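You operate a simulated robot arm through the tools that you are given. There is no shell and no other tool.

The job below is to be done with a simulated robot arm. You get a single attempt, and the scene is never put back.

Task
Pack bagel and apple in the blue lunch box and clip it shut.
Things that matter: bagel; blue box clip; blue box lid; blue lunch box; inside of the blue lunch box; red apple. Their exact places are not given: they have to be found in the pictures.

It is judged by the outcome, as a careful person would: the job done as asked, and still so three seconds after it is handed in. It fails if anything else is knocked over, pushed out of place, dropped, spilled or broken.

Robot
A 7-joint arm with a two-finger parallel gripper on a trunk, on a base that moves. Base frame: it is fixed to the floor where the robot stands at the start and does not move with it; the origin is under the middle of the robot, x ahead of it, y to its left, z up. Readings come in mm, rad, newtons and seconds.
With the tool pointing down near the work surface it reaches from about 460 to 940 mm from the robot's upright axis, wherever it stands. Its first joint turns from -2.897 to 2.897 rad. Places, roughly: bagel [1750, -1750, 1000]; blue box clip [1400, -1500, 1000]; blue box lid [1400, -1300, 1100]; blue lunch box [1500, -1500, 1000]; inside of the blue lunch box [1400, -1400, 900]; red apple [1500, -1750, 1000]. Payload 3.91 kg.
The TCP is the grasp point between the finger pads, 30 mm short of the fingertips. In the tool frame z runs along the fingers and y along their closing line. Largest opening 110 mm; finger width 20, thickness 10; the body of the gripper, 48 by 112 mm, starts 55 mm behind the TCP.
Orientation is that of the tool frame in the base frame, as a unit quaternion [x, y, z, w]. With the fingers straight down and closing along the base's y, the tool's x points along the base's -x, its y along +y and its z along -z.

Tools
- The arm moves only by the tool move_arm. Its argument "steps" is a list of rows, each an object (a shift or turn left out is 0, a gripper value left out holds the last) with "travel": the shift along the tool's x, y, z in mm, a list of three; "rot": the turn, a rotation vector about the tool's x, y, z in rad, a list of three; "jaw": the finger opening in mm, from 0 to 110. In form: [{"travel": [x, y, z], "rot": [rx, ry, rz], "jaw": jaw}, ...]. A call has 1 to 20 rows; each row shifts and turns the commanded pose from where the row before left it, along the tool's axes as they then stand. Each row takes 0.2 s and may step no farther than 50 mm and 0.15 rad from the row before; otherwise, or with a gripper value out of range, the whole call is refused. Where a pose cannot be reached the arm comes as near as it can. A force on the tool above 40 N (or 10 N above the force at the start of the call, whichever is more), or a blocked arm, ends the call early, and 0.2 s more pass. Each finger travels about 72 mm/s and halts on what it meets, pressing with about 37 N; the grip force reading is that of the motor and also rises with nothing between the fingers. The clock runs only during rows and for 0.2 s after the last one: add rows that do not move to give the fingers time. The reply holds the time, the measured pose of the TCP, the force on the tool along the base axes, the opening and the grip force, in the units named above and with some noise, with the torque about the TCP (base axes, N m) and any sound that the robot's microphone picked up.
- Cameras (640 x 400 px; columns grow to the right, rows downward): "scene" is now at [256.3, -17.4, 1343.9]; the picture's right is [-0.19, -0.98, 0.00], its down [-0.59, 0.12, -0.80] and it looks along [0.78, -0.15, -0.60] (base axes); focal length 248 px, centre (320, 200). "wrist" rides on the gripper at [72, 17, -103] in the tool frame; the picture's right is [-0.23, 0.97, 0.00], its down [-0.76, -0.18, -0.62] and it looks along [-0.61, -0.14, 0.78] (tool axes); focal length 222 px, centre (320, 200).
- capture(camera): a new picture of that camera. No time passes.
- move_column(by): slides the trunk up (or, below 0, down) by that many mm; the arm and the scene camera ride with it, the base frame stays. It gives what a move gives, with no picture.
- drive_base(legs): drives the robot by 1 to 6 legs, each [ahead, left, turn to the left] in mm, mm and rad, along the robot's own axes; the way and the turn of a leg run together, so that a leg with both is an arc; at most 1500 mm and 3.142 rad a leg. The arm and the cameras ride along, it lands a little off, and it stops where it bumps. It gives what a move gives.
- head_to(pan, tilt): turns the head with the scene camera to pan (to the left, within 1.501 rad either way) and tilt (down, from -0.506 to 1.204), counted from straight ahead of the robot. It gives what a move gives.
- probe_pixels(camera, pixels): for up to 12 pixels [column, row] of the newest picture of that camera ("zoom" is the newest enlarged one), the place [x, y, z] in the base frame of the surface seen there, good to about 2 mm. No time passes.
- inspect(camera, box): a new picture of the part [left, top, right, bottom] of that camera's present view, enlarged. No time passes.
- finish_job(): hands the job in; it is judged then, once.

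Leave the gripper open and the arm clear of the work at the hand-in unless told otherwise.

The tools are called after "Emit:" as a command line: name --argument value ..., lists and objects as JSON in quotes. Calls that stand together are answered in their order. move_arm: Moves the arm, as the interface text tells. Its arguments: {"type":"object","properties":{"steps":{"type":"array","items":{"type":"object","properties":{"travel":{"type":"array","items":{"type":"number"}},"rot":{"type":"array","items":{"type":"number"}},"jaw":{"type":"number"}}}}},"required":["steps"]} The other tools are called the same way: move_column (by) moves the trunk up or down; drive_base (legs) drives the base; head_to (pan, tilt) turns the head that bears the scene camera; capture (camera) takes a picture; probe_pixels (camera, pixels) gives the place of the surface under pixels of a picture; inspect (camera, box) takes an enlarged picture of a part of a camera's view; finish_job () hands the job in.

At the start:

```text
time: 0.0
eef_pos: [536.1, -123.0, 1198.1]
ee_rot: [0.0, 1.0, 0.0, 0.0]
wrist_force: [-0.2, -0.2, -0.3]
torque: [0.02, 0.0, 0.01]
width: 109.9
grasp_force: 0.0
trunk travel left (down, up): [-533.0, 150.0]
robot x, y, heading: [2.5, -1.6, -0.002]
head pan, tilt (commanded): [-0.192, 0.644]
```

scene: 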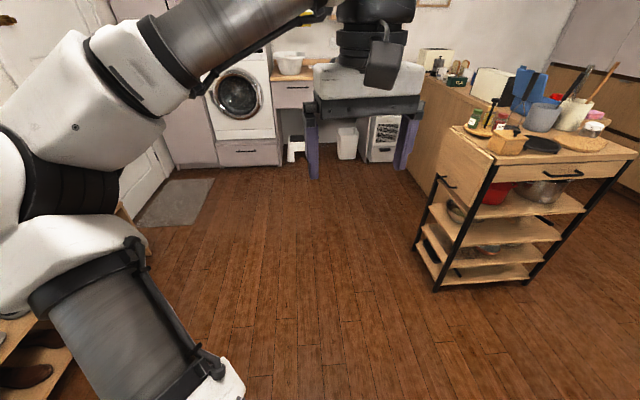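
wrist: 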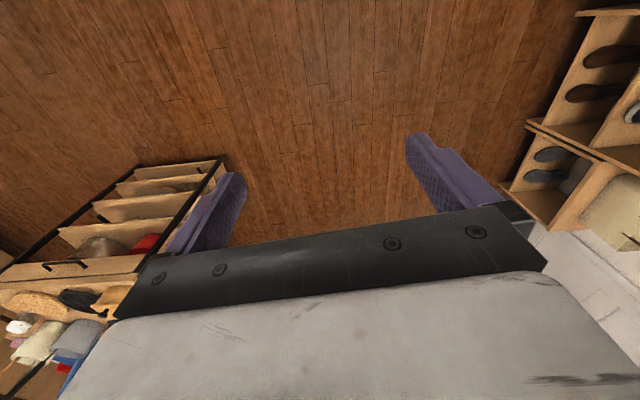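

The scene view shows a kitchen trolley on the right (around pixel 540,150). The lunch box should be about 45° to the right of ahead. I'll turn the head to look there.

Emit:
head_to --pan -0.8 --tilt 0.35

Emit:
capture --camera "scene"

```text
time: 1.0
eef_pos: [535.5, -123.6, 1198.2]
ee_rot: [0.001, 1.0, 0.0, 0.0]
wrist_force: [-0.2, -0.2, 0.3]
torque: [0.0, 0.0, -0.01]
width: 110.0
grasp_force: 0.1
trunk travel left (down, up): [-533.0, 150.0]
robot x, y, heading: [2.6, 2.0, 0.004]
head pan, tilt (commanded): [-0.799, 0.351]
```

```text
taken
```

scene: 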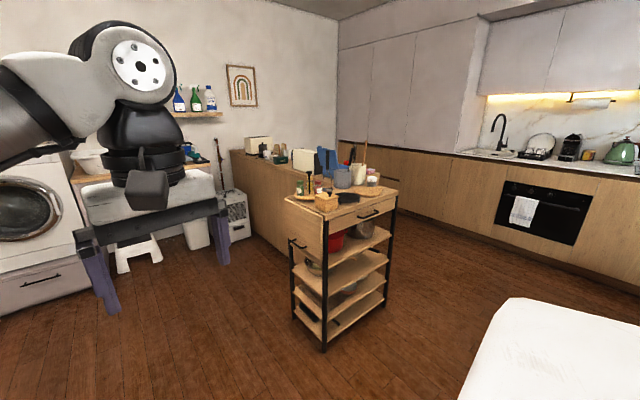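

The trolley and a counter behind it sit near the centre (280–400, 140–340). I'll zoom in there to find the box, bagel and apple.

Emit:
inspect --camera "scene" --box '[220, 120, 420, 245]'

Emit:
probe_pixels --camera "scene" --pixels '[[345, 205], [295, 200], [390, 195], [330, 160], [255, 150], [325, 345], [385, 310], [520, 310], [300, 175]]'

```text
3.20 times, centred on (320, 182) of scene
```

zoom: 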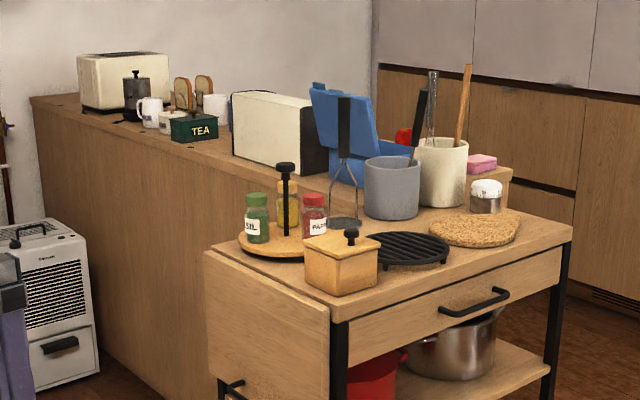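

```text
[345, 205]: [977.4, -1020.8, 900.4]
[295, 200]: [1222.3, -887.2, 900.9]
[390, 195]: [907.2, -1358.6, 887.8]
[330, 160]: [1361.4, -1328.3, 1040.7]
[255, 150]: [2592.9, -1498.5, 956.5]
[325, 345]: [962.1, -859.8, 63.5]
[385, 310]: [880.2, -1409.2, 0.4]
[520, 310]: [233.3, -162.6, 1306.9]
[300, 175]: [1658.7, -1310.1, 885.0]
```

The open blue lunch box stands behind the trolley on a counter, at about zoom pixel (350,130), near [1361,-1328,1040]. Before driving I'll raise the trunk for clearance. Then I'll look at the floor ahead and to the left.

Emit:
move_column --by 150

Emit:
head_to --pan -0.1 --tilt 0.75

Emit:
capture --camera "scene"

```text
time: 2.8
eef_pos: [535.5, -123.3, 1347.7]
ee_rot: [0.0, 1.0, 0.0, 0.0]
wrist_force: [-0.9, -0.8, 0.0]
torque: [0.02, -0.01, -0.03]
width: 109.9
grasp_force: 0.0
trunk travel left (down, up): [-682.0, 0.0]
robot x, y, heading: [2.7, -0.1, 0.001]
head pan, tilt (commanded): [-0.799, 0.351]
```

```text
time: 3.8
eef_pos: [534.8, -124.1, 1347.0]
ee_rot: [0.001, 1.0, 0.0, 0.0]
wrist_force: [0.8, -0.1, -0.1]
torque: [-0.01, 0.0, -0.01]
width: 109.9
grasp_force: 0.1
trunk travel left (down, up): [-682.0, 0.0]
robot x, y, heading: [-2.4, -2.7, -0.004]
head pan, tilt (commanded): [-0.099, 0.75]
```

```text
taken
```

scene: 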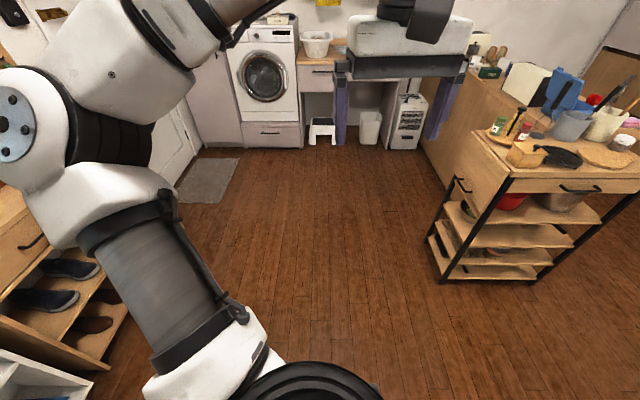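

I'll probe the floor, the shoe rack on the left, the appliances ahead and the counter face, so I can plan a safe path.

Emit:
probe_pixels --camera "scene" --pixels '[[120, 300], [100, 365], [30, 225], [270, 140], [405, 145], [445, 160], [440, 280], [470, 205], [320, 200], [475, 120], [555, 100], [320, 135]]'

Emit:
inspect --camera "scene" --box '[440, 20, 640, 145]'

```text
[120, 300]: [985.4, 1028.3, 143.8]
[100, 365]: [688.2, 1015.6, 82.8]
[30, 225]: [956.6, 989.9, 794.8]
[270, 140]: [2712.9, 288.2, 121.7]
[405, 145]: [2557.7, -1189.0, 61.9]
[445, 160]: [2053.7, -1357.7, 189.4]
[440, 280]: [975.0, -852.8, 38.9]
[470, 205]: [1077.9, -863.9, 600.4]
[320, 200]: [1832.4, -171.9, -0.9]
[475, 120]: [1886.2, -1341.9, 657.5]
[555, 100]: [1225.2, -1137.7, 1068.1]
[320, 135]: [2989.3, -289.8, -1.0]
```

```text
3.20 times, centred on (540, 82) of scene
```

zoom: 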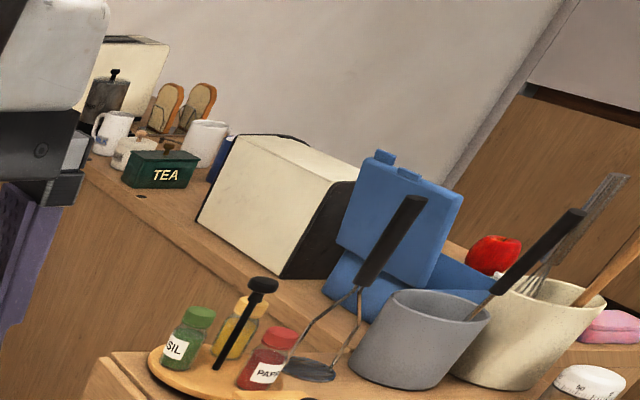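

The floor ahead is clear out to about x=2500, and the counter face is at y≈-1350. I'll drive ahead about 1500 mm and look at the box from there.

Emit:
drive_base --legs '[[1500, 0, 0]]'

Emit:
head_to --pan -1.4 --tilt 0.4

Emit:
capture --camera "scene"

```text
time: 11.2
eef_pos: [2018.8, -118.6, 1347.3]
ee_rot: [-0.002, 1.0, 0.0, 0.0]
wrist_force: [0.0, -1.1, -0.1]
torque: [0.0, -0.02, 0.0]
width: 110.1
grasp_force: 0.0
trunk travel left (down, up): [-682.0, 0.0]
robot x, y, heading: [1482.9, 2.8, 0.007]
head pan, tilt (commanded): [-0.099, 0.75]
```

```text
time: 12.6
eef_pos: [2018.0, -117.5, 1346.9]
ee_rot: [-0.003, 1.0, 0.0, 0.0]
wrist_force: [0.1, -1.0, 0.0]
torque: [-0.01, -0.02, -0.02]
width: 110.1
grasp_force: 0.0
trunk travel left (down, up): [-682.0, 0.0]
robot x, y, heading: [1480.5, 7.3, 0.007]
head pan, tilt (commanded): [-1.4, 0.4]
```

```text
taken
```

scene: 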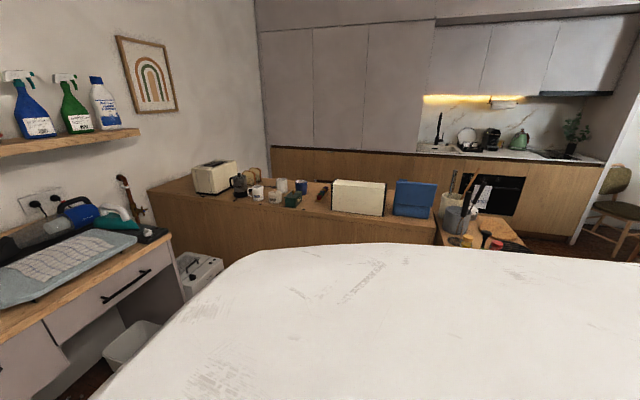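

The lid stands upright on our side of the box at about (414,198). I'll zoom in and probe around it.

Emit:
inspect --camera "scene" --box '[280, 150, 440, 250]'

Emit:
probe_pixels --camera "scene" --pixels '[[414, 185], [414, 210], [396, 198], [434, 200], [357, 200], [320, 210], [430, 225], [300, 170], [490, 225], [525, 220], [360, 230], [432, 240]]'

```text
4.00 times, centred on (360, 200) of scene
```

zoom: 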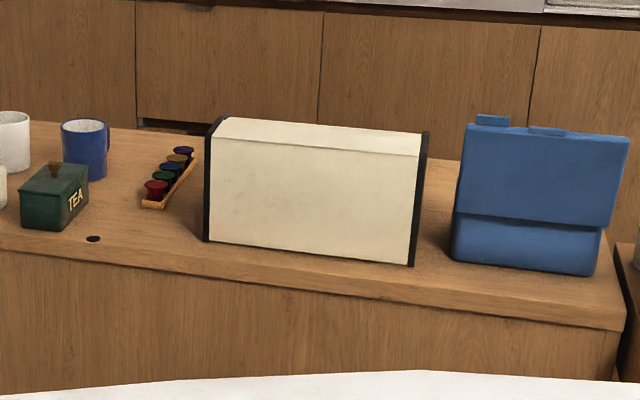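

```text
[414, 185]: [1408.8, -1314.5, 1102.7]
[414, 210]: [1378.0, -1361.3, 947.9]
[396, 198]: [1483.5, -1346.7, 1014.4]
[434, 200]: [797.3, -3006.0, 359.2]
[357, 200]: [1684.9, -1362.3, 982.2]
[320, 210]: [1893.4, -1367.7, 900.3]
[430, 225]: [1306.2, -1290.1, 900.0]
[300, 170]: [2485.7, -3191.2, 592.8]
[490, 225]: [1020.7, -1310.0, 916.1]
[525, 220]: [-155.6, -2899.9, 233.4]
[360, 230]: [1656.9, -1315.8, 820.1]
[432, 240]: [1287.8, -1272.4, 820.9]
```

The lid rises to about z=1120, its hinge is on our side, and a bread bin stands beside it at x≈1560–1720. I'll turn right in place so the arm faces the counter, then look from above.

Emit:
drive_base --legs '[[0, 0, -1.57]]'

Emit:
head_to --pan 0.0 --tilt 0.6

Emit:
capture --camera "scene"

```text
time: 16.9
eef_pos: [1372.5, -534.7, 1348.0]
ee_rot: [0.698, 0.716, 0.0, 0.0]
wrist_force: [-0.7, -0.4, -0.4]
torque: [-0.01, 0.0, 0.03]
width: 110.1
grasp_force: 0.0
trunk travel left (down, up): [-682.0, 0.0]
robot x, y, heading: [1483.8, 2.5, -1.544]
head pan, tilt (commanded): [-1.4, 0.4]
```

```text
time: 18.4
eef_pos: [1373.2, -534.7, 1348.1]
ee_rot: [0.698, 0.716, -0.001, 0.0]
wrist_force: [-0.1, 0.5, -0.7]
torque: [-0.02, -0.03, -0.05]
width: 109.9
grasp_force: 0.1
trunk travel left (down, up): [-682.0, 0.0]
robot x, y, heading: [1481.8, 3.6, -1.548]
head pan, tilt (commanded): [0.0, 0.6]
```

```text
taken
```

scene: 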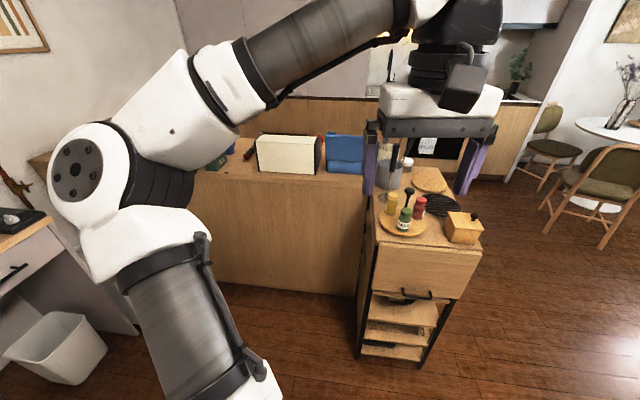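

The trolley's left edge is near x≈1240, so I'll go forward and shift left to stay clear of it.

Emit:
drive_base --legs '[[0, 150, -0.023], [550, 0, 0]]'

Emit:
head_to --pan 0.1 --tilt 0.75

Emit:
capture --camera "scene"

Emit:
capture --camera "wrist"

```text
time: 23.0
eef_pos: [1518.2, -1069.1, 1347.3]
ee_rot: [0.705, 0.709, 0.001, 0.001]
wrist_force: [0.0, -0.5, -0.3]
torque: [0.02, -0.03, 0.05]
width: 109.8
grasp_force: 0.0
trunk travel left (down, up): [-682.0, 0.0]
robot x, y, heading: [1636.3, -531.2, -1.562]
head pan, tilt (commanded): [0.0, 0.6]
```

```text
time: 23.7
eef_pos: [1516.6, -1067.5, 1348.0]
ee_rot: [0.705, 0.709, 0.001, 0.0]
wrist_force: [1.1, 0.1, 0.3]
torque: [-0.04, 0.03, 0.01]
width: 110.3
grasp_force: 0.2
trunk travel left (down, up): [-682.0, 0.0]
robot x, y, heading: [1636.7, -534.2, -1.561]
head pan, tilt (commanded): [0.099, 0.75]
```

```text
taken
```

scene: 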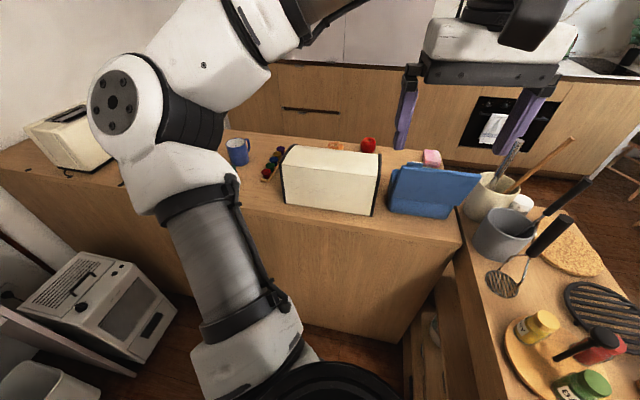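

```text
taken
```

wrist: 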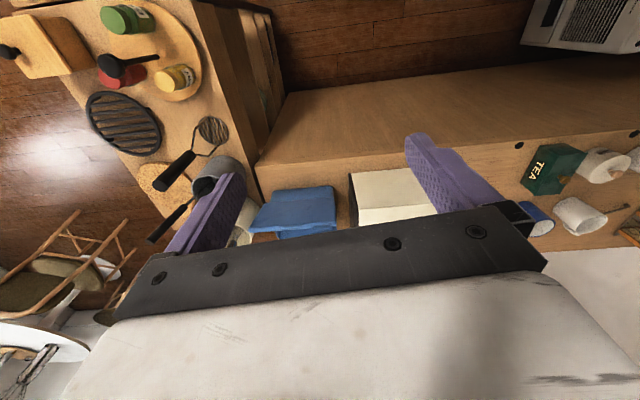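

Now I can see apple (368,145), bagel (336,146) and the box (430,190). I'll zoom in on this area.

Emit:
inspect --camera "scene" --box '[260, 120, 500, 270]'

Emit:
head_to --pan 0.0 --tilt 1.2

Emit:
capture --camera "scene"

```text
2.67 times, centred on (380, 195) of scene
```

zoom: 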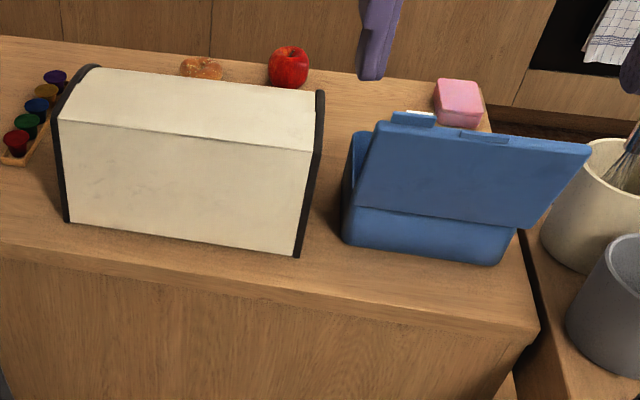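

```text
time: 24.6
eef_pos: [1516.3, -1069.9, 1346.7]
ee_rot: [0.705, 0.709, 0.001, 0.0]
wrist_force: [1.2, -0.8, 0.1]
torque: [0.02, 0.01, 0.0]
width: 109.9
grasp_force: 0.0
trunk travel left (down, up): [-682.0, 0.0]
robot x, y, heading: [1636.2, -536.6, -1.566]
head pan, tilt (commanded): [0.0, 1.201]
```

```text
taken
```

scene: 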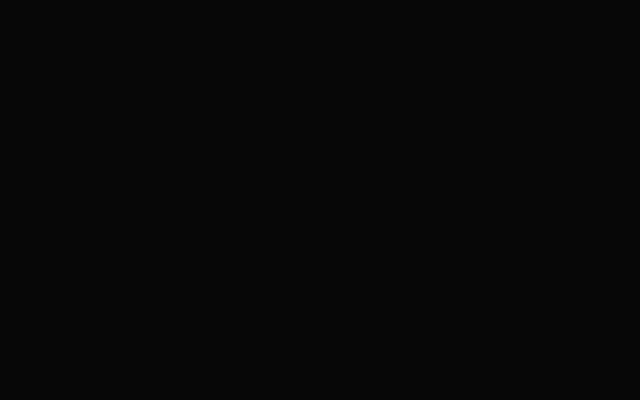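

The head looks into the robot's own body at that tilt. I'll tilt it back up and creep closer to the counter by 200 mm.

Emit:
drive_base --legs '[[200, 0, 0]]'

Emit:
head_to --pan -0.15 --tilt 0.8

Emit:
capture --camera "scene"

Emit:
capture --camera "wrist"

```text
time: 26.2
eef_pos: [1521.7, -1267.4, 1347.0]
ee_rot: [0.704, 0.71, 0.001, 0.0]
wrist_force: [0.3, -1.4, 0.9]
torque: [0.04, 0.03, -0.03]
width: 109.7
grasp_force: 0.0
trunk travel left (down, up): [-682.0, 0.0]
robot x, y, heading: [1638.0, -730.2, -1.557]
head pan, tilt (commanded): [0.0, 1.201]
```

```text
time: 27.0
eef_pos: [1521.2, -1265.0, 1347.4]
ee_rot: [0.704, 0.711, 0.0, 0.0]
wrist_force: [-0.1, 0.2, 0.8]
torque: [-0.01, 0.04, -0.03]
width: 109.6
grasp_force: 0.1
trunk travel left (down, up): [-682.0, 0.0]
robot x, y, heading: [1639.1, -732.0, -1.558]
head pan, tilt (commanded): [-0.15, 0.799]
```

```text
taken
```

scene: 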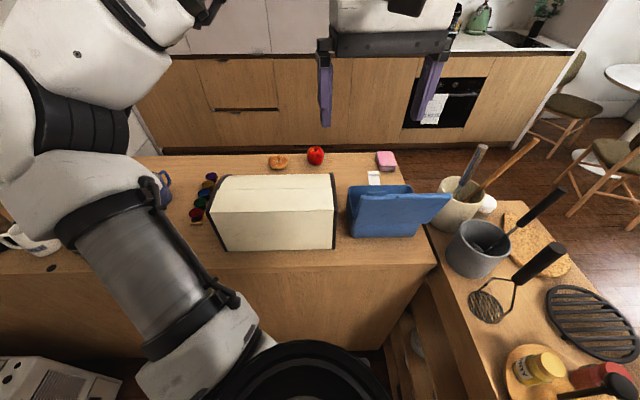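

```text
taken
```

wrist: 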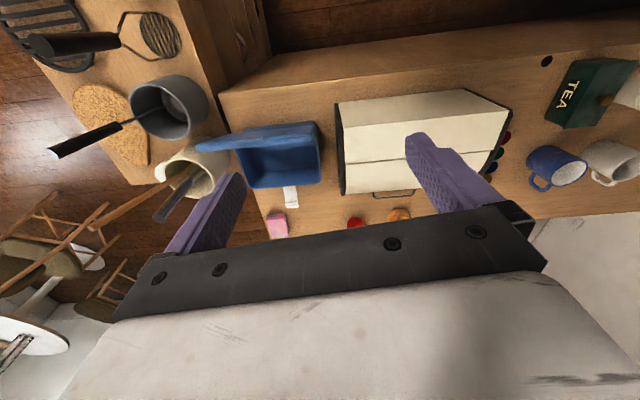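

The wrist view now shows the open box interior (285,160) and the apple, bagel and sponge behind it. I'll zoom in on both views and probe.

Emit:
inspect --camera "wrist" --box '[170, 90, 430, 252]'

Emit:
probe_pixels --camera "scene" --pixels '[[315, 156], [278, 162], [386, 160], [375, 178], [400, 190], [380, 200], [365, 225], [447, 197], [350, 198], [385, 237], [275, 178], [333, 175]]'

Emit:
probe_pixels --camera "wrist" --pixels '[[285, 165], [240, 150], [318, 130], [322, 180], [248, 186], [290, 196], [276, 226], [357, 224], [397, 215], [390, 190], [290, 132], [215, 138]]'

```text
2.46 times, centred on (300, 171) of wrist
```

zoom: 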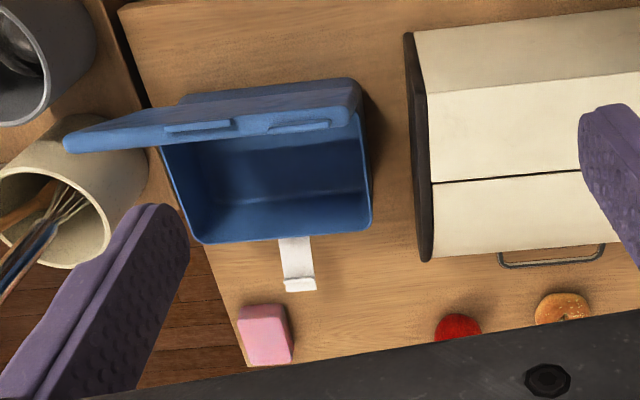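

```text
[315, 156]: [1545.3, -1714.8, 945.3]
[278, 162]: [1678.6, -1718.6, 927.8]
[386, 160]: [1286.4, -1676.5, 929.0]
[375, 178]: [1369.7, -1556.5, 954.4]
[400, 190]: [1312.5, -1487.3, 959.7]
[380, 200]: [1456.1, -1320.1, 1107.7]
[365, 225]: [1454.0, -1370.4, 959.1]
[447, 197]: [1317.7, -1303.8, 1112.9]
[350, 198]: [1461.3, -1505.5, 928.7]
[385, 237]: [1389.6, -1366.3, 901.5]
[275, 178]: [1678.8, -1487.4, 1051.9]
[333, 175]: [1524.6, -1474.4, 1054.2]
```

```text
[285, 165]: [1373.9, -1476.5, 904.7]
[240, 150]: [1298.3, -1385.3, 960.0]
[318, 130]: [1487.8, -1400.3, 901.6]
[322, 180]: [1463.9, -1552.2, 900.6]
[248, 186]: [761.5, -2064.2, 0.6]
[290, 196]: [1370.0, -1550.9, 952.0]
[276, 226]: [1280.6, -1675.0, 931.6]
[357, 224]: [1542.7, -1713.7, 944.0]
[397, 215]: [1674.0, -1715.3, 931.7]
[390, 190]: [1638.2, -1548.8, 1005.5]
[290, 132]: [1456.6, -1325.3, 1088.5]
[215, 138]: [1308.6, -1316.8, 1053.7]
```

The clip is a white strap hinged on the far (-y) rim of the box, sticking out horizontally (zoom 297,260). I'll probe the box rim, the clip and the items in the zoom for their exact geometry.

Emit:
probe_pixels --camera "zoom" --pixels '[[166, 150], [195, 240], [370, 225], [358, 110], [278, 240], [310, 237], [285, 285], [315, 285], [297, 262], [290, 240], [280, 140], [275, 200]]'

Emit:
probe_pixels --camera "zoom" --pixels '[[68, 140], [355, 98], [340, 84], [190, 97], [200, 125], [300, 125], [458, 325], [562, 303], [240, 310], [290, 355], [245, 365], [280, 308]]'

```text
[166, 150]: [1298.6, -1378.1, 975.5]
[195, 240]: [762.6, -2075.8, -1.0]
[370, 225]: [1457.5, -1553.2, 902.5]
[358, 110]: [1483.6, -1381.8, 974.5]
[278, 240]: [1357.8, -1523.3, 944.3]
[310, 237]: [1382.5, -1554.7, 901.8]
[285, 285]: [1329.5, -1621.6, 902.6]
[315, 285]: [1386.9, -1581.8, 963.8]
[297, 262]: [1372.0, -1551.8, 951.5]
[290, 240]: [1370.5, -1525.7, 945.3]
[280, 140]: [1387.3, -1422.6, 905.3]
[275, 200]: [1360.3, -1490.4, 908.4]
```

```text
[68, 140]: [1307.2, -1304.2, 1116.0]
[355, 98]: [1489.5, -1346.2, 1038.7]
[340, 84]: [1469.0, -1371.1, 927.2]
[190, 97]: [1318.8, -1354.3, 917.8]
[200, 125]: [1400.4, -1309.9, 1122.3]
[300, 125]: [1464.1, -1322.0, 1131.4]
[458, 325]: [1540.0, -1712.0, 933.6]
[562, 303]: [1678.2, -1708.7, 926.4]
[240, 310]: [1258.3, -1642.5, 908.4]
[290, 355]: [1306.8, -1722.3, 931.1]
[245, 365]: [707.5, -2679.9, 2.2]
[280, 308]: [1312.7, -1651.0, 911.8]
```

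Before driving nearer I need to know how far the robot's front extends relative to the counter, so I'll probe the black arm-base ring and the counter edge.

Emit:
probe_pixels --camera "scene" --pixels '[[310, 343], [250, 365], [370, 365], [310, 255], [200, 262], [420, 255], [340, 320], [405, 300], [455, 275], [430, 240], [390, 345], [265, 300]]'

```text
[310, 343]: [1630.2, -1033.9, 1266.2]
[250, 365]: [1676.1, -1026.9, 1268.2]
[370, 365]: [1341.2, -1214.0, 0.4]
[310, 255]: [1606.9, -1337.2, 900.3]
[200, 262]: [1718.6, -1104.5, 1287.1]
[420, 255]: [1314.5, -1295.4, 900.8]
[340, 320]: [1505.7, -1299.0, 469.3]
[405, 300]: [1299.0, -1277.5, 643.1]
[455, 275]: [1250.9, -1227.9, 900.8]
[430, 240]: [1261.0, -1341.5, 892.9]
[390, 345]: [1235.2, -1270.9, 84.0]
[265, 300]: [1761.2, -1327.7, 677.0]
```

The robot's front (black ring) is about 300 mm ahead of its axis and the counter face is at y≈-1300. Driving another 115 mm leaves room and puts every item within reach.

Emit:
drive_base --legs '[[115, 0, 0]]'

Emit:
capture --camera "scene"

Emit:
capture --camera "wrist"

```text
time: 28.2
eef_pos: [1529.1, -1384.0, 1347.8]
ee_rot: [0.704, 0.71, 0.0, -0.001]
wrist_force: [0.3, -0.5, -0.3]
torque: [0.05, 0.03, 0.02]
width: 109.9
grasp_force: 0.0
trunk travel left (down, up): [-682.0, 0.0]
robot x, y, heading: [1646.6, -847.1, -1.563]
head pan, tilt (commanded): [-0.15, 0.799]
```

```text
taken
```

scene: 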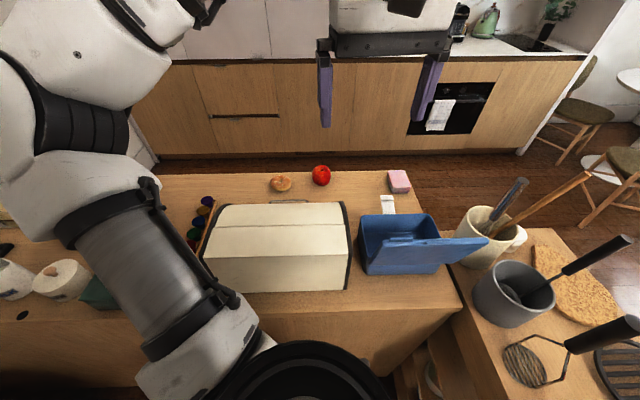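

```text
taken
```

wrist: 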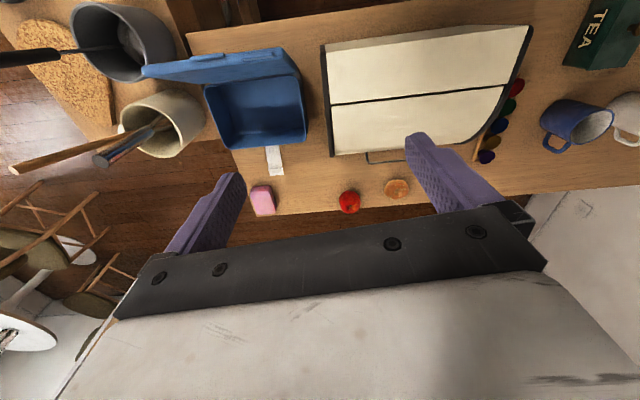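

Good views. I'll zoom in on the scene camera for the box and clip, then on the wrist camera, and probe.

Emit:
inspect --camera "scene" --box '[240, 150, 500, 312]'

Emit:
probe_pixels --camera "scene" --pixels '[[321, 175], [321, 168], [313, 176], [330, 176], [321, 184], [281, 184], [270, 182], [292, 182], [281, 190], [281, 177], [276, 184], [400, 185]]'

Emit:
inspect --camera "wrist" --box '[130, 30, 430, 217]'

Emit:
probe_pixels --camera "wrist" --pixels '[[350, 202], [340, 200], [361, 202], [350, 192], [397, 188], [386, 187], [408, 188], [397, 180], [397, 196], [262, 200], [274, 148], [275, 172]]'

```text
2.46 times, centred on (370, 231) of scene
```

zoom: 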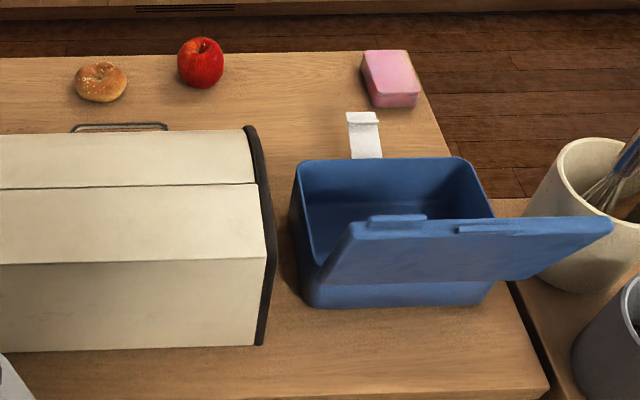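

```text
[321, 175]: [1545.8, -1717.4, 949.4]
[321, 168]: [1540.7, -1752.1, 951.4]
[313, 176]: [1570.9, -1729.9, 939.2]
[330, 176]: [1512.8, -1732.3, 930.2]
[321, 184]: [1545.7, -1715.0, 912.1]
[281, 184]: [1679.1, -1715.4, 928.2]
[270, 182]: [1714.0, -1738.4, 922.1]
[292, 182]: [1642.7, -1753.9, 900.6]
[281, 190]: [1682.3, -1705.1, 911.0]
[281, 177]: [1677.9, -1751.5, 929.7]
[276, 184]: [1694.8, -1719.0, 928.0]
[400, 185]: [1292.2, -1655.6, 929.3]
```

```text
2.13 times, centred on (280, 124) of wrist
```

zoom: 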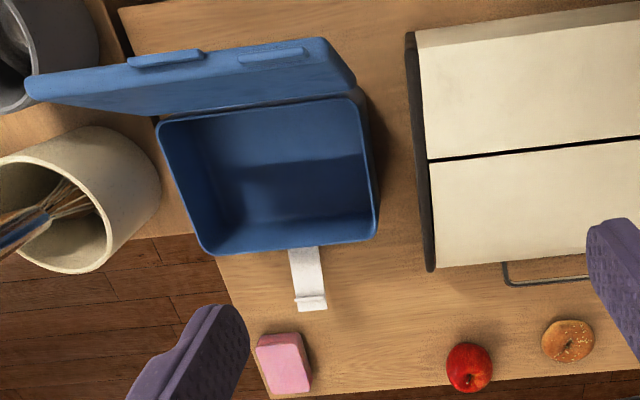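

```text
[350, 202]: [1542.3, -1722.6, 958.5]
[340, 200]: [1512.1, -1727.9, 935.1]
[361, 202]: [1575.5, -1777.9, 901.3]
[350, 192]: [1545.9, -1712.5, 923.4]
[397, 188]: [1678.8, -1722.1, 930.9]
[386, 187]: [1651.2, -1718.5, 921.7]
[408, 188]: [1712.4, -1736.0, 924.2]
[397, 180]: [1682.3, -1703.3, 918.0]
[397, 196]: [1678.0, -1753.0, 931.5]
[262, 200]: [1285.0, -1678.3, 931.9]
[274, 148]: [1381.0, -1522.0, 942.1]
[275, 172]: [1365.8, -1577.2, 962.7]
```

Apple ≈(1543,-1743), about 66 mm wide; bagel ≈(1679,-1738), about 68 mm wide. The upright lid sits between the robot and the box interior, so the arm would have to reach over it from this side. The kitchen side may be easier, so I'll look at the free space there.

Emit:
head_to --pan -0.9 --tilt 0.5

Emit:
capture --camera "scene"

Emit:
probe_pixels --camera "scene" --pixels '[[100, 120], [200, 130], [300, 160], [400, 200], [300, 110], [200, 90], [450, 100], [500, 150], [550, 200], [600, 150], [420, 60], [350, 250]]'

```text
time: 29.4
eef_pos: [1529.4, -1381.6, 1348.3]
ee_rot: [0.705, 0.709, 0.001, -0.001]
wrist_force: [-0.2, -0.7, 0.0]
torque: [0.0, -0.03, 0.02]
width: 110.0
grasp_force: 0.0
trunk travel left (down, up): [-682.0, 0.0]
robot x, y, heading: [1647.8, -843.1, -1.564]
head pan, tilt (commanded): [-0.901, 0.499]
```

```text
taken
```

scene: 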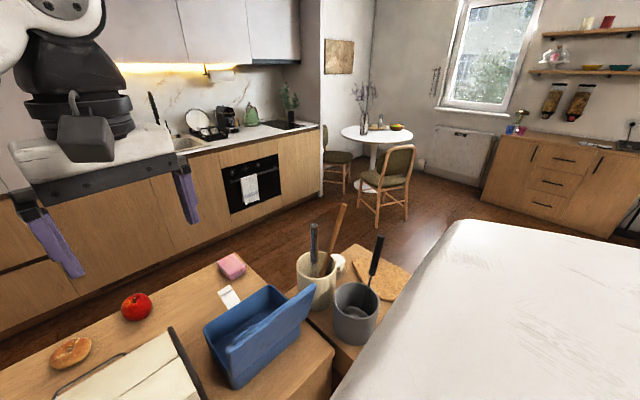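

```text
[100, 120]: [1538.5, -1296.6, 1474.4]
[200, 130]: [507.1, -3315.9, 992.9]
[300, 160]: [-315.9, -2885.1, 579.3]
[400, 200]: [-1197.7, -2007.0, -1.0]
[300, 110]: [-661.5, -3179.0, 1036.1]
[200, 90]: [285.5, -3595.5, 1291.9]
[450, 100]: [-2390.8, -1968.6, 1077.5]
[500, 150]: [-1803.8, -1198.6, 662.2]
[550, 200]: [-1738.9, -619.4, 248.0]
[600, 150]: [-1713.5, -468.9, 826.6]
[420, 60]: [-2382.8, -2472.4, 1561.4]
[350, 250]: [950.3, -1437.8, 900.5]
```

The kitchen aisle is clear: chairs at x≈-1200, cabinet fronts at y≈-2900 to -3190, aisle about 1.28 m wide. The whole room is skewed about -0.115 rad. I'll back off, strafe toward the start area, and turn to face the +y side there.

Emit:
drive_base --legs '[[-700, 0, 0], [0, -1350, 0]]'

Emit:
head_to --pan -0.2 --tilt 0.5

Emit:
capture --camera "scene"

```text
time: 43.5
eef_pos: [172.2, -675.9, 1347.6]
ee_rot: [0.706, 0.708, -0.001, 0.0]
wrist_force: [-0.7, 0.5, -0.4]
torque: [-0.01, 0.06, 0.0]
width: 109.8
grasp_force: 0.0
trunk travel left (down, up): [-682.0, 0.0]
robot x, y, heading: [294.5, -134.1, -1.56]
head pan, tilt (commanded): [-0.901, 0.499]
```

```text
time: 44.6
eef_pos: [171.6, -675.6, 1348.7]
ee_rot: [0.706, 0.709, 0.0, -0.001]
wrist_force: [-0.4, -0.9, 1.0]
torque: [-0.02, 0.03, 0.04]
width: 109.9
grasp_force: 0.0
trunk travel left (down, up): [-682.0, 0.0]
robot x, y, heading: [288.5, -141.3, -1.57]
head pan, tilt (commanded): [-0.201, 0.499]
```

```text
taken
```

scene: 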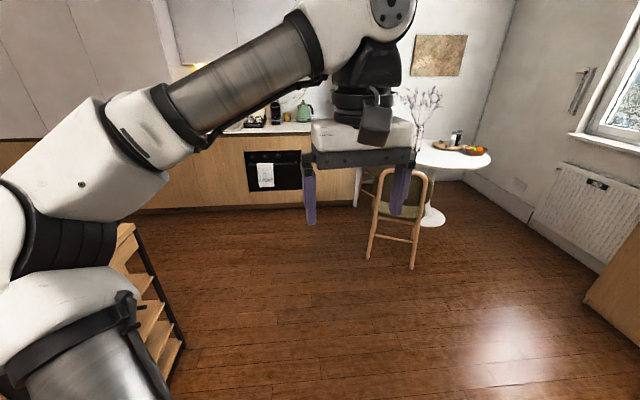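

A chair stands at about (400,220). I'll probe it, the cabinet front and the floor before going on.

Emit:
probe_pixels --camera "scene" --pixels '[[370, 255], [412, 262], [395, 212], [425, 200], [290, 205], [240, 200], [150, 207], [180, 340], [250, 250], [320, 250], [140, 225], [360, 205]]'

```text
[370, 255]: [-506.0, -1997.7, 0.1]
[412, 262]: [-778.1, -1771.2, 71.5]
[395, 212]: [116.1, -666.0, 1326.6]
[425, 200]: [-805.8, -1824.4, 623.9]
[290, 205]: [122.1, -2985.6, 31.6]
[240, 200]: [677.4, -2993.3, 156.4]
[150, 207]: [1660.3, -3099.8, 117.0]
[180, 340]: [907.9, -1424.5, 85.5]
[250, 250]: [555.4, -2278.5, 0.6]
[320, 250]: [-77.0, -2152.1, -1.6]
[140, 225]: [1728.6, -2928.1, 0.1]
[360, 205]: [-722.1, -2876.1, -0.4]
```

The passage between the chair (x≈-506) and the trolley (x≈907) is wide enough. I'll turn to heading +1.57 here and back down the middle into the kitchen aisle.

Emit:
drive_base --legs '[[0, 0, 3.135]]'

Emit:
drive_base --legs '[[-1150, 0, 0], [-1080, 0, 0]]'

Emit:
head_to --pan -1.2 --tilt 0.5

Emit:
capture --camera "scene"

```text
time: 52.5
eef_pos: [423.5, 394.0, 1348.2]
ee_rot: [-0.701, 0.714, 0.0, 0.0]
wrist_force: [0.1, 0.3, -0.5]
torque: [0.01, -0.01, 0.0]
width: 110.1
grasp_force: 0.1
trunk travel left (down, up): [-682.0, 0.0]
robot x, y, heading: [292.4, -138.7, 1.552]
head pan, tilt (commanded): [-0.201, 0.499]
```

```text
time: 63.6
eef_pos: [392.3, -1848.5, 1347.8]
ee_rot: [-0.702, 0.713, 0.0, 0.0]
wrist_force: [0.1, 0.2, 1.3]
torque: [0.01, 0.01, 0.02]
width: 109.9
grasp_force: 0.0
trunk travel left (down, up): [-682.0, 0.0]
robot x, y, heading: [260.1, -2383.9, 1.555]
head pan, tilt (commanded): [-0.201, 0.499]
```

```text
time: 64.8
eef_pos: [393.1, -1847.7, 1347.2]
ee_rot: [-0.702, 0.712, 0.0, 0.0]
wrist_force: [0.4, -0.5, 0.3]
torque: [0.02, -0.01, -0.04]
width: 110.3
grasp_force: 0.1
trunk travel left (down, up): [-682.0, 0.0]
robot x, y, heading: [262.1, -2378.9, 1.552]
head pan, tilt (commanded): [-1.201, 0.499]
```

```text
taken
```

scene: 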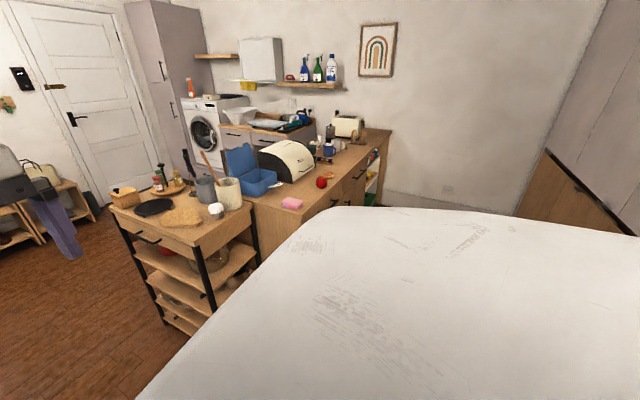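

The aisle looks clear. I'll strafe right to stand behind the counter, then check with the camera.

Emit:
drive_base --legs '[[0, -1220, 0], [0, 0, -0.095]]'

Emit:
head_to --pan 0.0 --tilt 0.7

Emit:
capture --camera "scene"

Emit:
capture --camera "wrist"

```text
time: 75.1
eef_pos: [1671.8, -1883.0, 1347.7]
ee_rot: [-0.666, 0.746, 0.0, -0.001]
wrist_force: [-0.3, 0.1, 0.7]
torque: [0.0, 0.01, -0.02]
width: 110.2
grasp_force: 0.1
trunk travel left (down, up): [-682.0, 0.0]
robot x, y, heading: [1485.6, -2402.8, 1.454]
head pan, tilt (commanded): [-1.201, 0.499]
```

```text
time: 76.5
eef_pos: [1670.7, -1883.6, 1348.3]
ee_rot: [-0.665, 0.746, 0.0, 0.0]
wrist_force: [0.0, 0.3, 0.0]
torque: [-0.01, 0.0, 0.04]
width: 109.8
grasp_force: 0.0
trunk travel left (down, up): [-682.0, 0.0]
robot x, y, heading: [1491.0, -2399.9, 1.46]
head pan, tilt (commanded): [0.0, 0.7]
```

```text
taken
```

scene: 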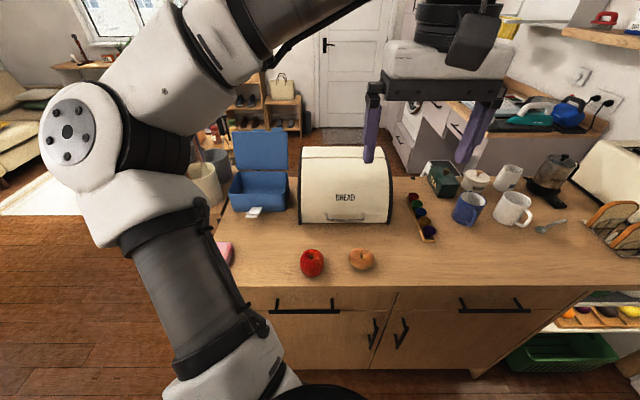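

```text
taken
```

wrist: 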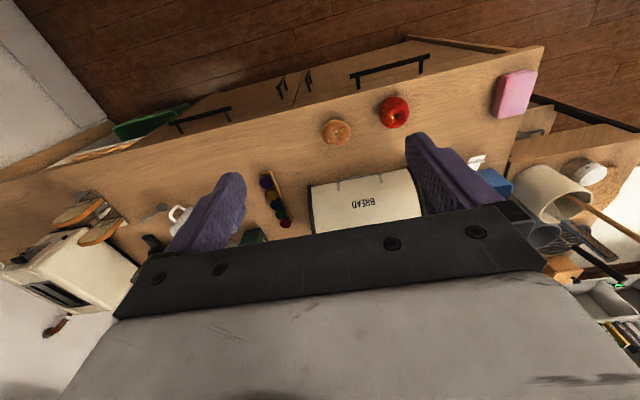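

I now have a clear view from the kitchen side: box (260,185), clip (255,212), apple (312,263), bagel (361,259). I'll zoom in and probe them.

Emit:
inspect --camera "scene" --box '[190, 115, 410, 290]'

Emit:
probe_pixels --camera "scene" --pixels '[[312, 263], [302, 264], [322, 264], [312, 275], [361, 259], [350, 258], [373, 258], [361, 268], [234, 178], [287, 178], [240, 130], [284, 130]]'

Emit:
probe_pixels --camera "scene" --pixels '[[248, 216], [258, 214], [255, 207], [265, 207], [260, 172], [260, 185], [230, 195], [287, 195], [233, 210], [283, 208], [340, 288], [300, 220]]'

```text
2.29 times, centred on (300, 202) of scene
```

zoom: 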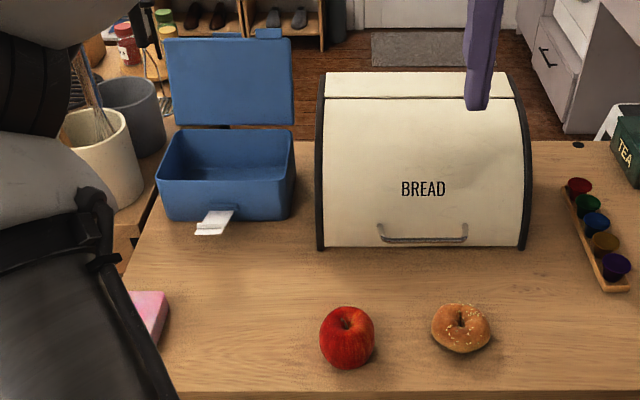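

```text
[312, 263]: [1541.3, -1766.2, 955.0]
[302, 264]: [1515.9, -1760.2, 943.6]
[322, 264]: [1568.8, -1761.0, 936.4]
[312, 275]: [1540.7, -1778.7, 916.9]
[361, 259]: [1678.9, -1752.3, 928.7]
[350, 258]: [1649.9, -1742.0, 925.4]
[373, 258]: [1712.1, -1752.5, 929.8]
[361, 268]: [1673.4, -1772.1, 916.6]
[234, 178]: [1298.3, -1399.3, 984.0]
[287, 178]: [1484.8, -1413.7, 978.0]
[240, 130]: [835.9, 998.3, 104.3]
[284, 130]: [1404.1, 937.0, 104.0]
```

```text
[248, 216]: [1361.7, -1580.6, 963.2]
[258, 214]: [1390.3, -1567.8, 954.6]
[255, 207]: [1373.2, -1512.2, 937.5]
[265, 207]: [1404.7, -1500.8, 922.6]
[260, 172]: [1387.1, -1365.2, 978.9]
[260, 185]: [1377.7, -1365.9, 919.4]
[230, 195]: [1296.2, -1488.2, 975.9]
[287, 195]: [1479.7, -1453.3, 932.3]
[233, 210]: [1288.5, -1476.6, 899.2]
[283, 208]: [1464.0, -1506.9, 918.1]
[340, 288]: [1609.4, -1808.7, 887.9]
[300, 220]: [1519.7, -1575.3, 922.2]
```

Box interior ≈ x 1301–1478, y −1503…−1366, floor z≈905, rim z≈978. The clip tip is at (1372,−1582,963). I'll drive 130 mm closer so everything is in reach, then look again.

Emit:
drive_base --legs '[[130, 0, 0]]'

Emit:
head_to --pan 0.05 --tilt 0.8

Emit:
capture --camera "scene"

Emit:
capture --camera "wrist"

```text
time: 77.8
eef_pos: [1686.1, -1755.4, 1346.3]
ee_rot: [-0.665, 0.747, -0.001, -0.001]
wrist_force: [0.1, -0.1, -0.2]
torque: [0.0, -0.02, 0.02]
width: 109.7
grasp_force: 0.0
trunk travel left (down, up): [-682.0, 0.0]
robot x, y, heading: [1498.9, -2272.2, 1.459]
head pan, tilt (commanded): [0.0, 0.7]
```

```text
time: 78.5
eef_pos: [1684.9, -1755.8, 1348.1]
ee_rot: [-0.665, 0.747, 0.0, 0.0]
wrist_force: [-0.8, 0.2, 1.1]
torque: [-0.01, -0.02, 0.03]
width: 109.9
grasp_force: 0.0
trunk travel left (down, up): [-682.0, 0.0]
robot x, y, heading: [1503.3, -2275.2, 1.458]
head pan, tilt (commanded): [0.051, 0.799]
```

```text
taken
```

scene: 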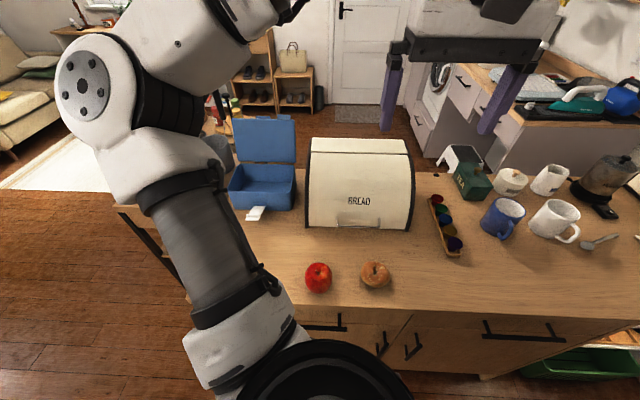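

```text
taken
```

wrist: 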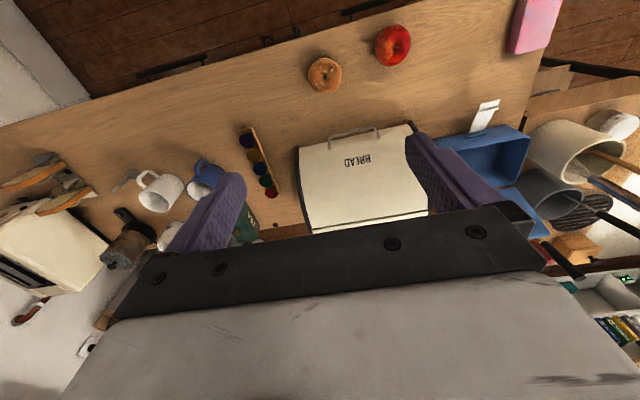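

The TCP is almost above the bagel. I'll zoom the wrist view on the bagel and apple for their exact centres.

Emit:
inspect --camera "wrist" --box '[280, 0, 460, 112]'

Emit:
probe_pixels --camera "wrist" --pixels '[[325, 73], [309, 74], [341, 72], [325, 58], [325, 90], [314, 85], [393, 44], [377, 44], [409, 44], [393, 29], [393, 62], [393, 52]]'

```text
3.56 times, centred on (370, 56) of wrist
```

zoom: 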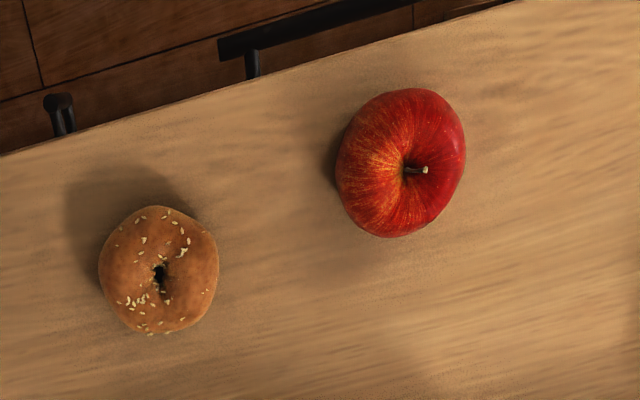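

```text
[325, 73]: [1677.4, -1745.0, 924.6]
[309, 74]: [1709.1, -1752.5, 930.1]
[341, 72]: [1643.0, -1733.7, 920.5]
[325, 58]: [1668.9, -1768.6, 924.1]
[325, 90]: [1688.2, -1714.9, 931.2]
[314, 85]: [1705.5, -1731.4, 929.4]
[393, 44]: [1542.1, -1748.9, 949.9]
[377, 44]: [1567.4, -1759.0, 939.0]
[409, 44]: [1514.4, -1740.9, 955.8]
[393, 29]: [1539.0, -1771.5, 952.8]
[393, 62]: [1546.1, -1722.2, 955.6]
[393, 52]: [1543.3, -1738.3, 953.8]
```

The bagel's centre is ≈(1678,−1740), top z≈931, and the apple's is ≈(1543,−1745). The fingers should close along the box's depth so they fit inside it next to the items. I'll turn the tool −90° about its axis here at height and see whether the arm allows it.

Emit:
move_arm --steps '[{"rot": [0, 0, -0.15]}, {"rot": [0, 0, -0.15]}, {"rot": [0, 0, -0.15]}, {"rot": [0, 0, -0.15]}, {"rot": [0, 0, -0.15]}, {"rot": [0, 0, -0.15]}, {"rot": [0, 0, -0.15]}, {"rot": [0, 0, -0.15]}, {"rot": [0, 0, -0.15]}, {"rot": [0, 0, -0.15]}, {"rot": [0, 0, -0.07]}, {}]'

Emit:
capture --camera "wrist"

Emit:
capture --camera "scene"

```text
time: 81.1
eef_pos: [1685.1, -1754.4, 1347.1]
ee_rot: [0.998, -0.057, 0.001, 0.0]
wrist_force: [0.5, 0.1, -0.9]
torque: [0.0, 0.0, 0.01]
width: 110.0
grasp_force: 0.1
trunk travel left (down, up): [-682.0, 0.0]
robot x, y, heading: [1502.6, -2270.9, 1.456]
head pan, tilt (commanded): [0.051, 0.799]
```

```text
taken
```

wrist: 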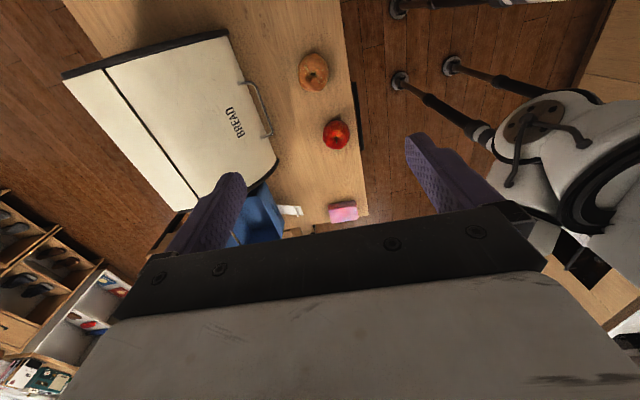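

```text
taken
```

scene: 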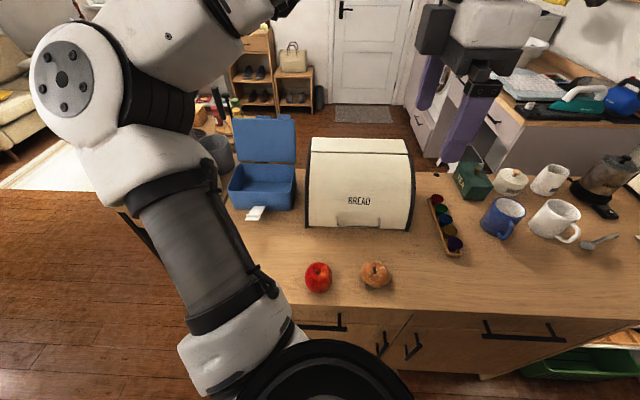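

The turn worked. To be sure which side the camera block and gripper body stick out on, I'll probe those parts in the scene view.

Emit:
probe_pixels --camera "scene" --pixels '[[430, 30], [490, 20], [485, 75], [465, 115], [430, 80], [540, 15], [450, 50], [450, 160]]'

Emit:
inspect --camera "scene" --box '[380, 0, 580, 180]'

```text
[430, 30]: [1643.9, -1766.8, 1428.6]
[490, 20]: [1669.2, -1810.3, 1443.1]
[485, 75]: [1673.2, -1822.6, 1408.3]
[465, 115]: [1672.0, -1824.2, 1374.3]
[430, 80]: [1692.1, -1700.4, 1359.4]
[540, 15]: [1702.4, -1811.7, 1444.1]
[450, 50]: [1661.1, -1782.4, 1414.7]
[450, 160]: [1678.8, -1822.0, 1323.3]
```

```text
2.22 times, centred on (480, 90) of scene
```

zoom: 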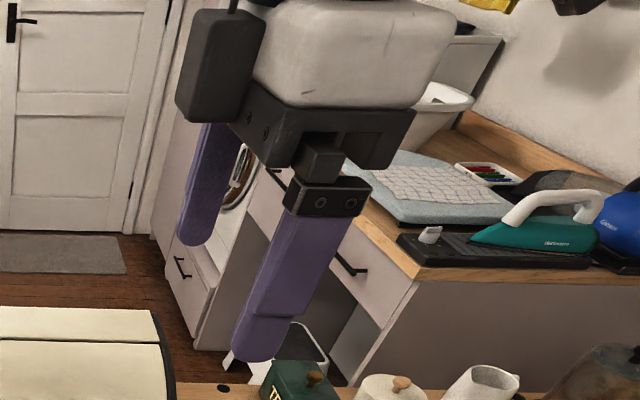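

I want to understand where that black block sits relative to the gripper, since it could touch things. I'll probe more of its points.

Emit:
probe_pixels --camera "zoom" --pixels '[[200, 20], [250, 25], [190, 100], [225, 115], [245, 90], [270, 140], [300, 95], [420, 90], [445, 20], [270, 20], [235, 5], [400, 130]]'

Emit:
head_to --pan -0.3 --tilt 0.3

Emit:
capture --camera "scene"

```text
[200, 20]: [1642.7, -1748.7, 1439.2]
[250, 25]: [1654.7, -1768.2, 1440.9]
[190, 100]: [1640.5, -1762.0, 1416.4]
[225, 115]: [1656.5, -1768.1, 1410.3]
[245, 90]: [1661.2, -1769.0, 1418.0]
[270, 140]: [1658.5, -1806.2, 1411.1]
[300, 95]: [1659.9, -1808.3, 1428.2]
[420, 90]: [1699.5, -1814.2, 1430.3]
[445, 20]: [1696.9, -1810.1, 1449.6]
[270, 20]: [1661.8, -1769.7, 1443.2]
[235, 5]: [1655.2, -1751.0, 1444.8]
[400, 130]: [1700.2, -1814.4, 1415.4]
```

```text
time: 82.0
eef_pos: [1686.8, -1754.4, 1346.8]
ee_rot: [0.998, -0.058, -0.001, 0.001]
wrist_force: [0.0, 0.3, 0.8]
torque: [-0.02, -0.02, 0.01]
width: 110.0
grasp_force: 0.1
trunk travel left (down, up): [-682.0, 0.0]
robot x, y, heading: [1500.4, -2273.7, 1.453]
head pan, tilt (commanded): [-0.3, 0.3]
```

```text
taken
```

scene: 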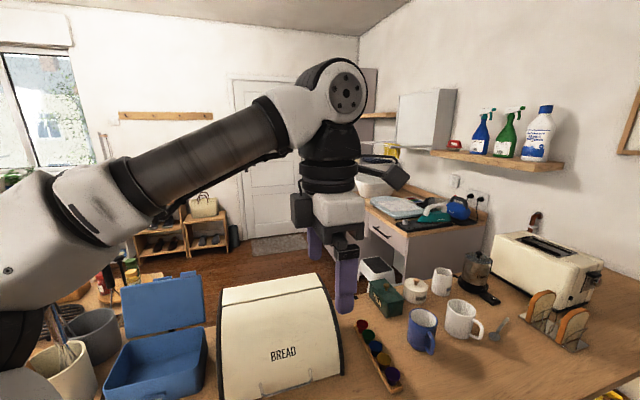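

Now it's clear: the small block is on the tool's −x side and the camera is on the +x side. Both clear the counter items. I'll centre over the bagel and lower to about z=1000 first.

Emit:
move_arm --steps '[{"travel": [-9.9, -13.3, 0], "jaw": 110}, {"travel": [0, 0, 50]}, {"travel": [0, 0, 50]}, {"travel": [0, 0, 50]}, {"travel": [0, 0, 50]}, {"travel": [0, 0, 50]}, {"travel": [0, 0, 50]}, {"travel": [0, 0, 45]}, {}]'

Emit:
capture --camera "wrist"

Emit:
head_to --pan -0.1 --tilt 0.7

Emit:
capture --camera "scene"

```text
time: 84.0
eef_pos: [1678.2, -1741.5, 1001.2]
ee_rot: [0.998, -0.058, 0.0, 0.0]
wrist_force: [0.2, 0.5, 0.7]
torque: [-0.02, -0.01, 0.01]
width: 110.1
grasp_force: 0.1
trunk travel left (down, up): [-682.0, 0.0]
robot x, y, heading: [1505.0, -2274.0, 1.456]
head pan, tilt (commanded): [-0.3, 0.3]
```

```text
taken
```

wrist: 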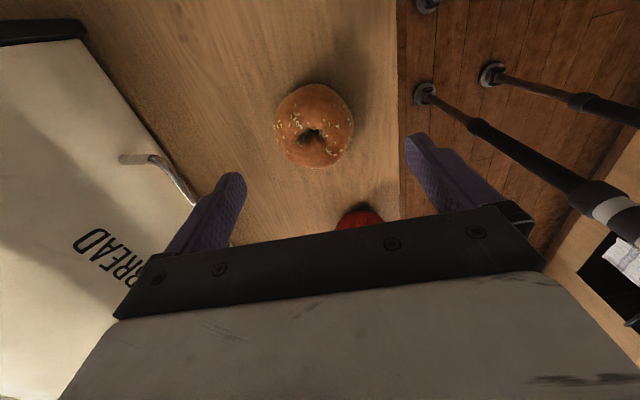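

```text
time: 84.9
eef_pos: [1677.6, -1741.8, 1000.8]
ee_rot: [0.998, -0.057, 0.001, 0.001]
wrist_force: [0.1, -0.2, -0.3]
torque: [0.01, 0.03, 0.02]
width: 109.9
grasp_force: 0.1
trunk travel left (down, up): [-682.0, 0.0]
robot x, y, heading: [1499.4, -2275.4, 1.458]
head pan, tilt (commanded): [-0.099, 0.7]
```

```text
taken
```

scene: 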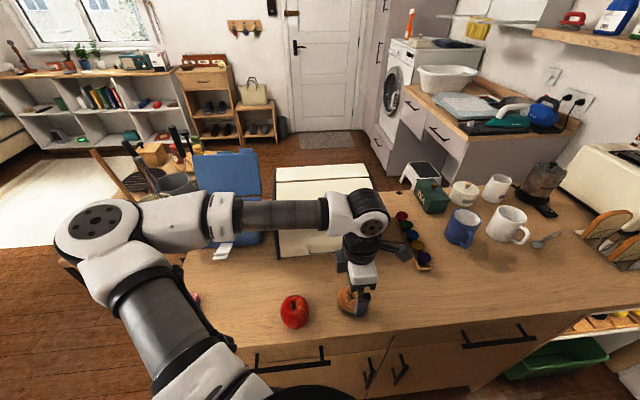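

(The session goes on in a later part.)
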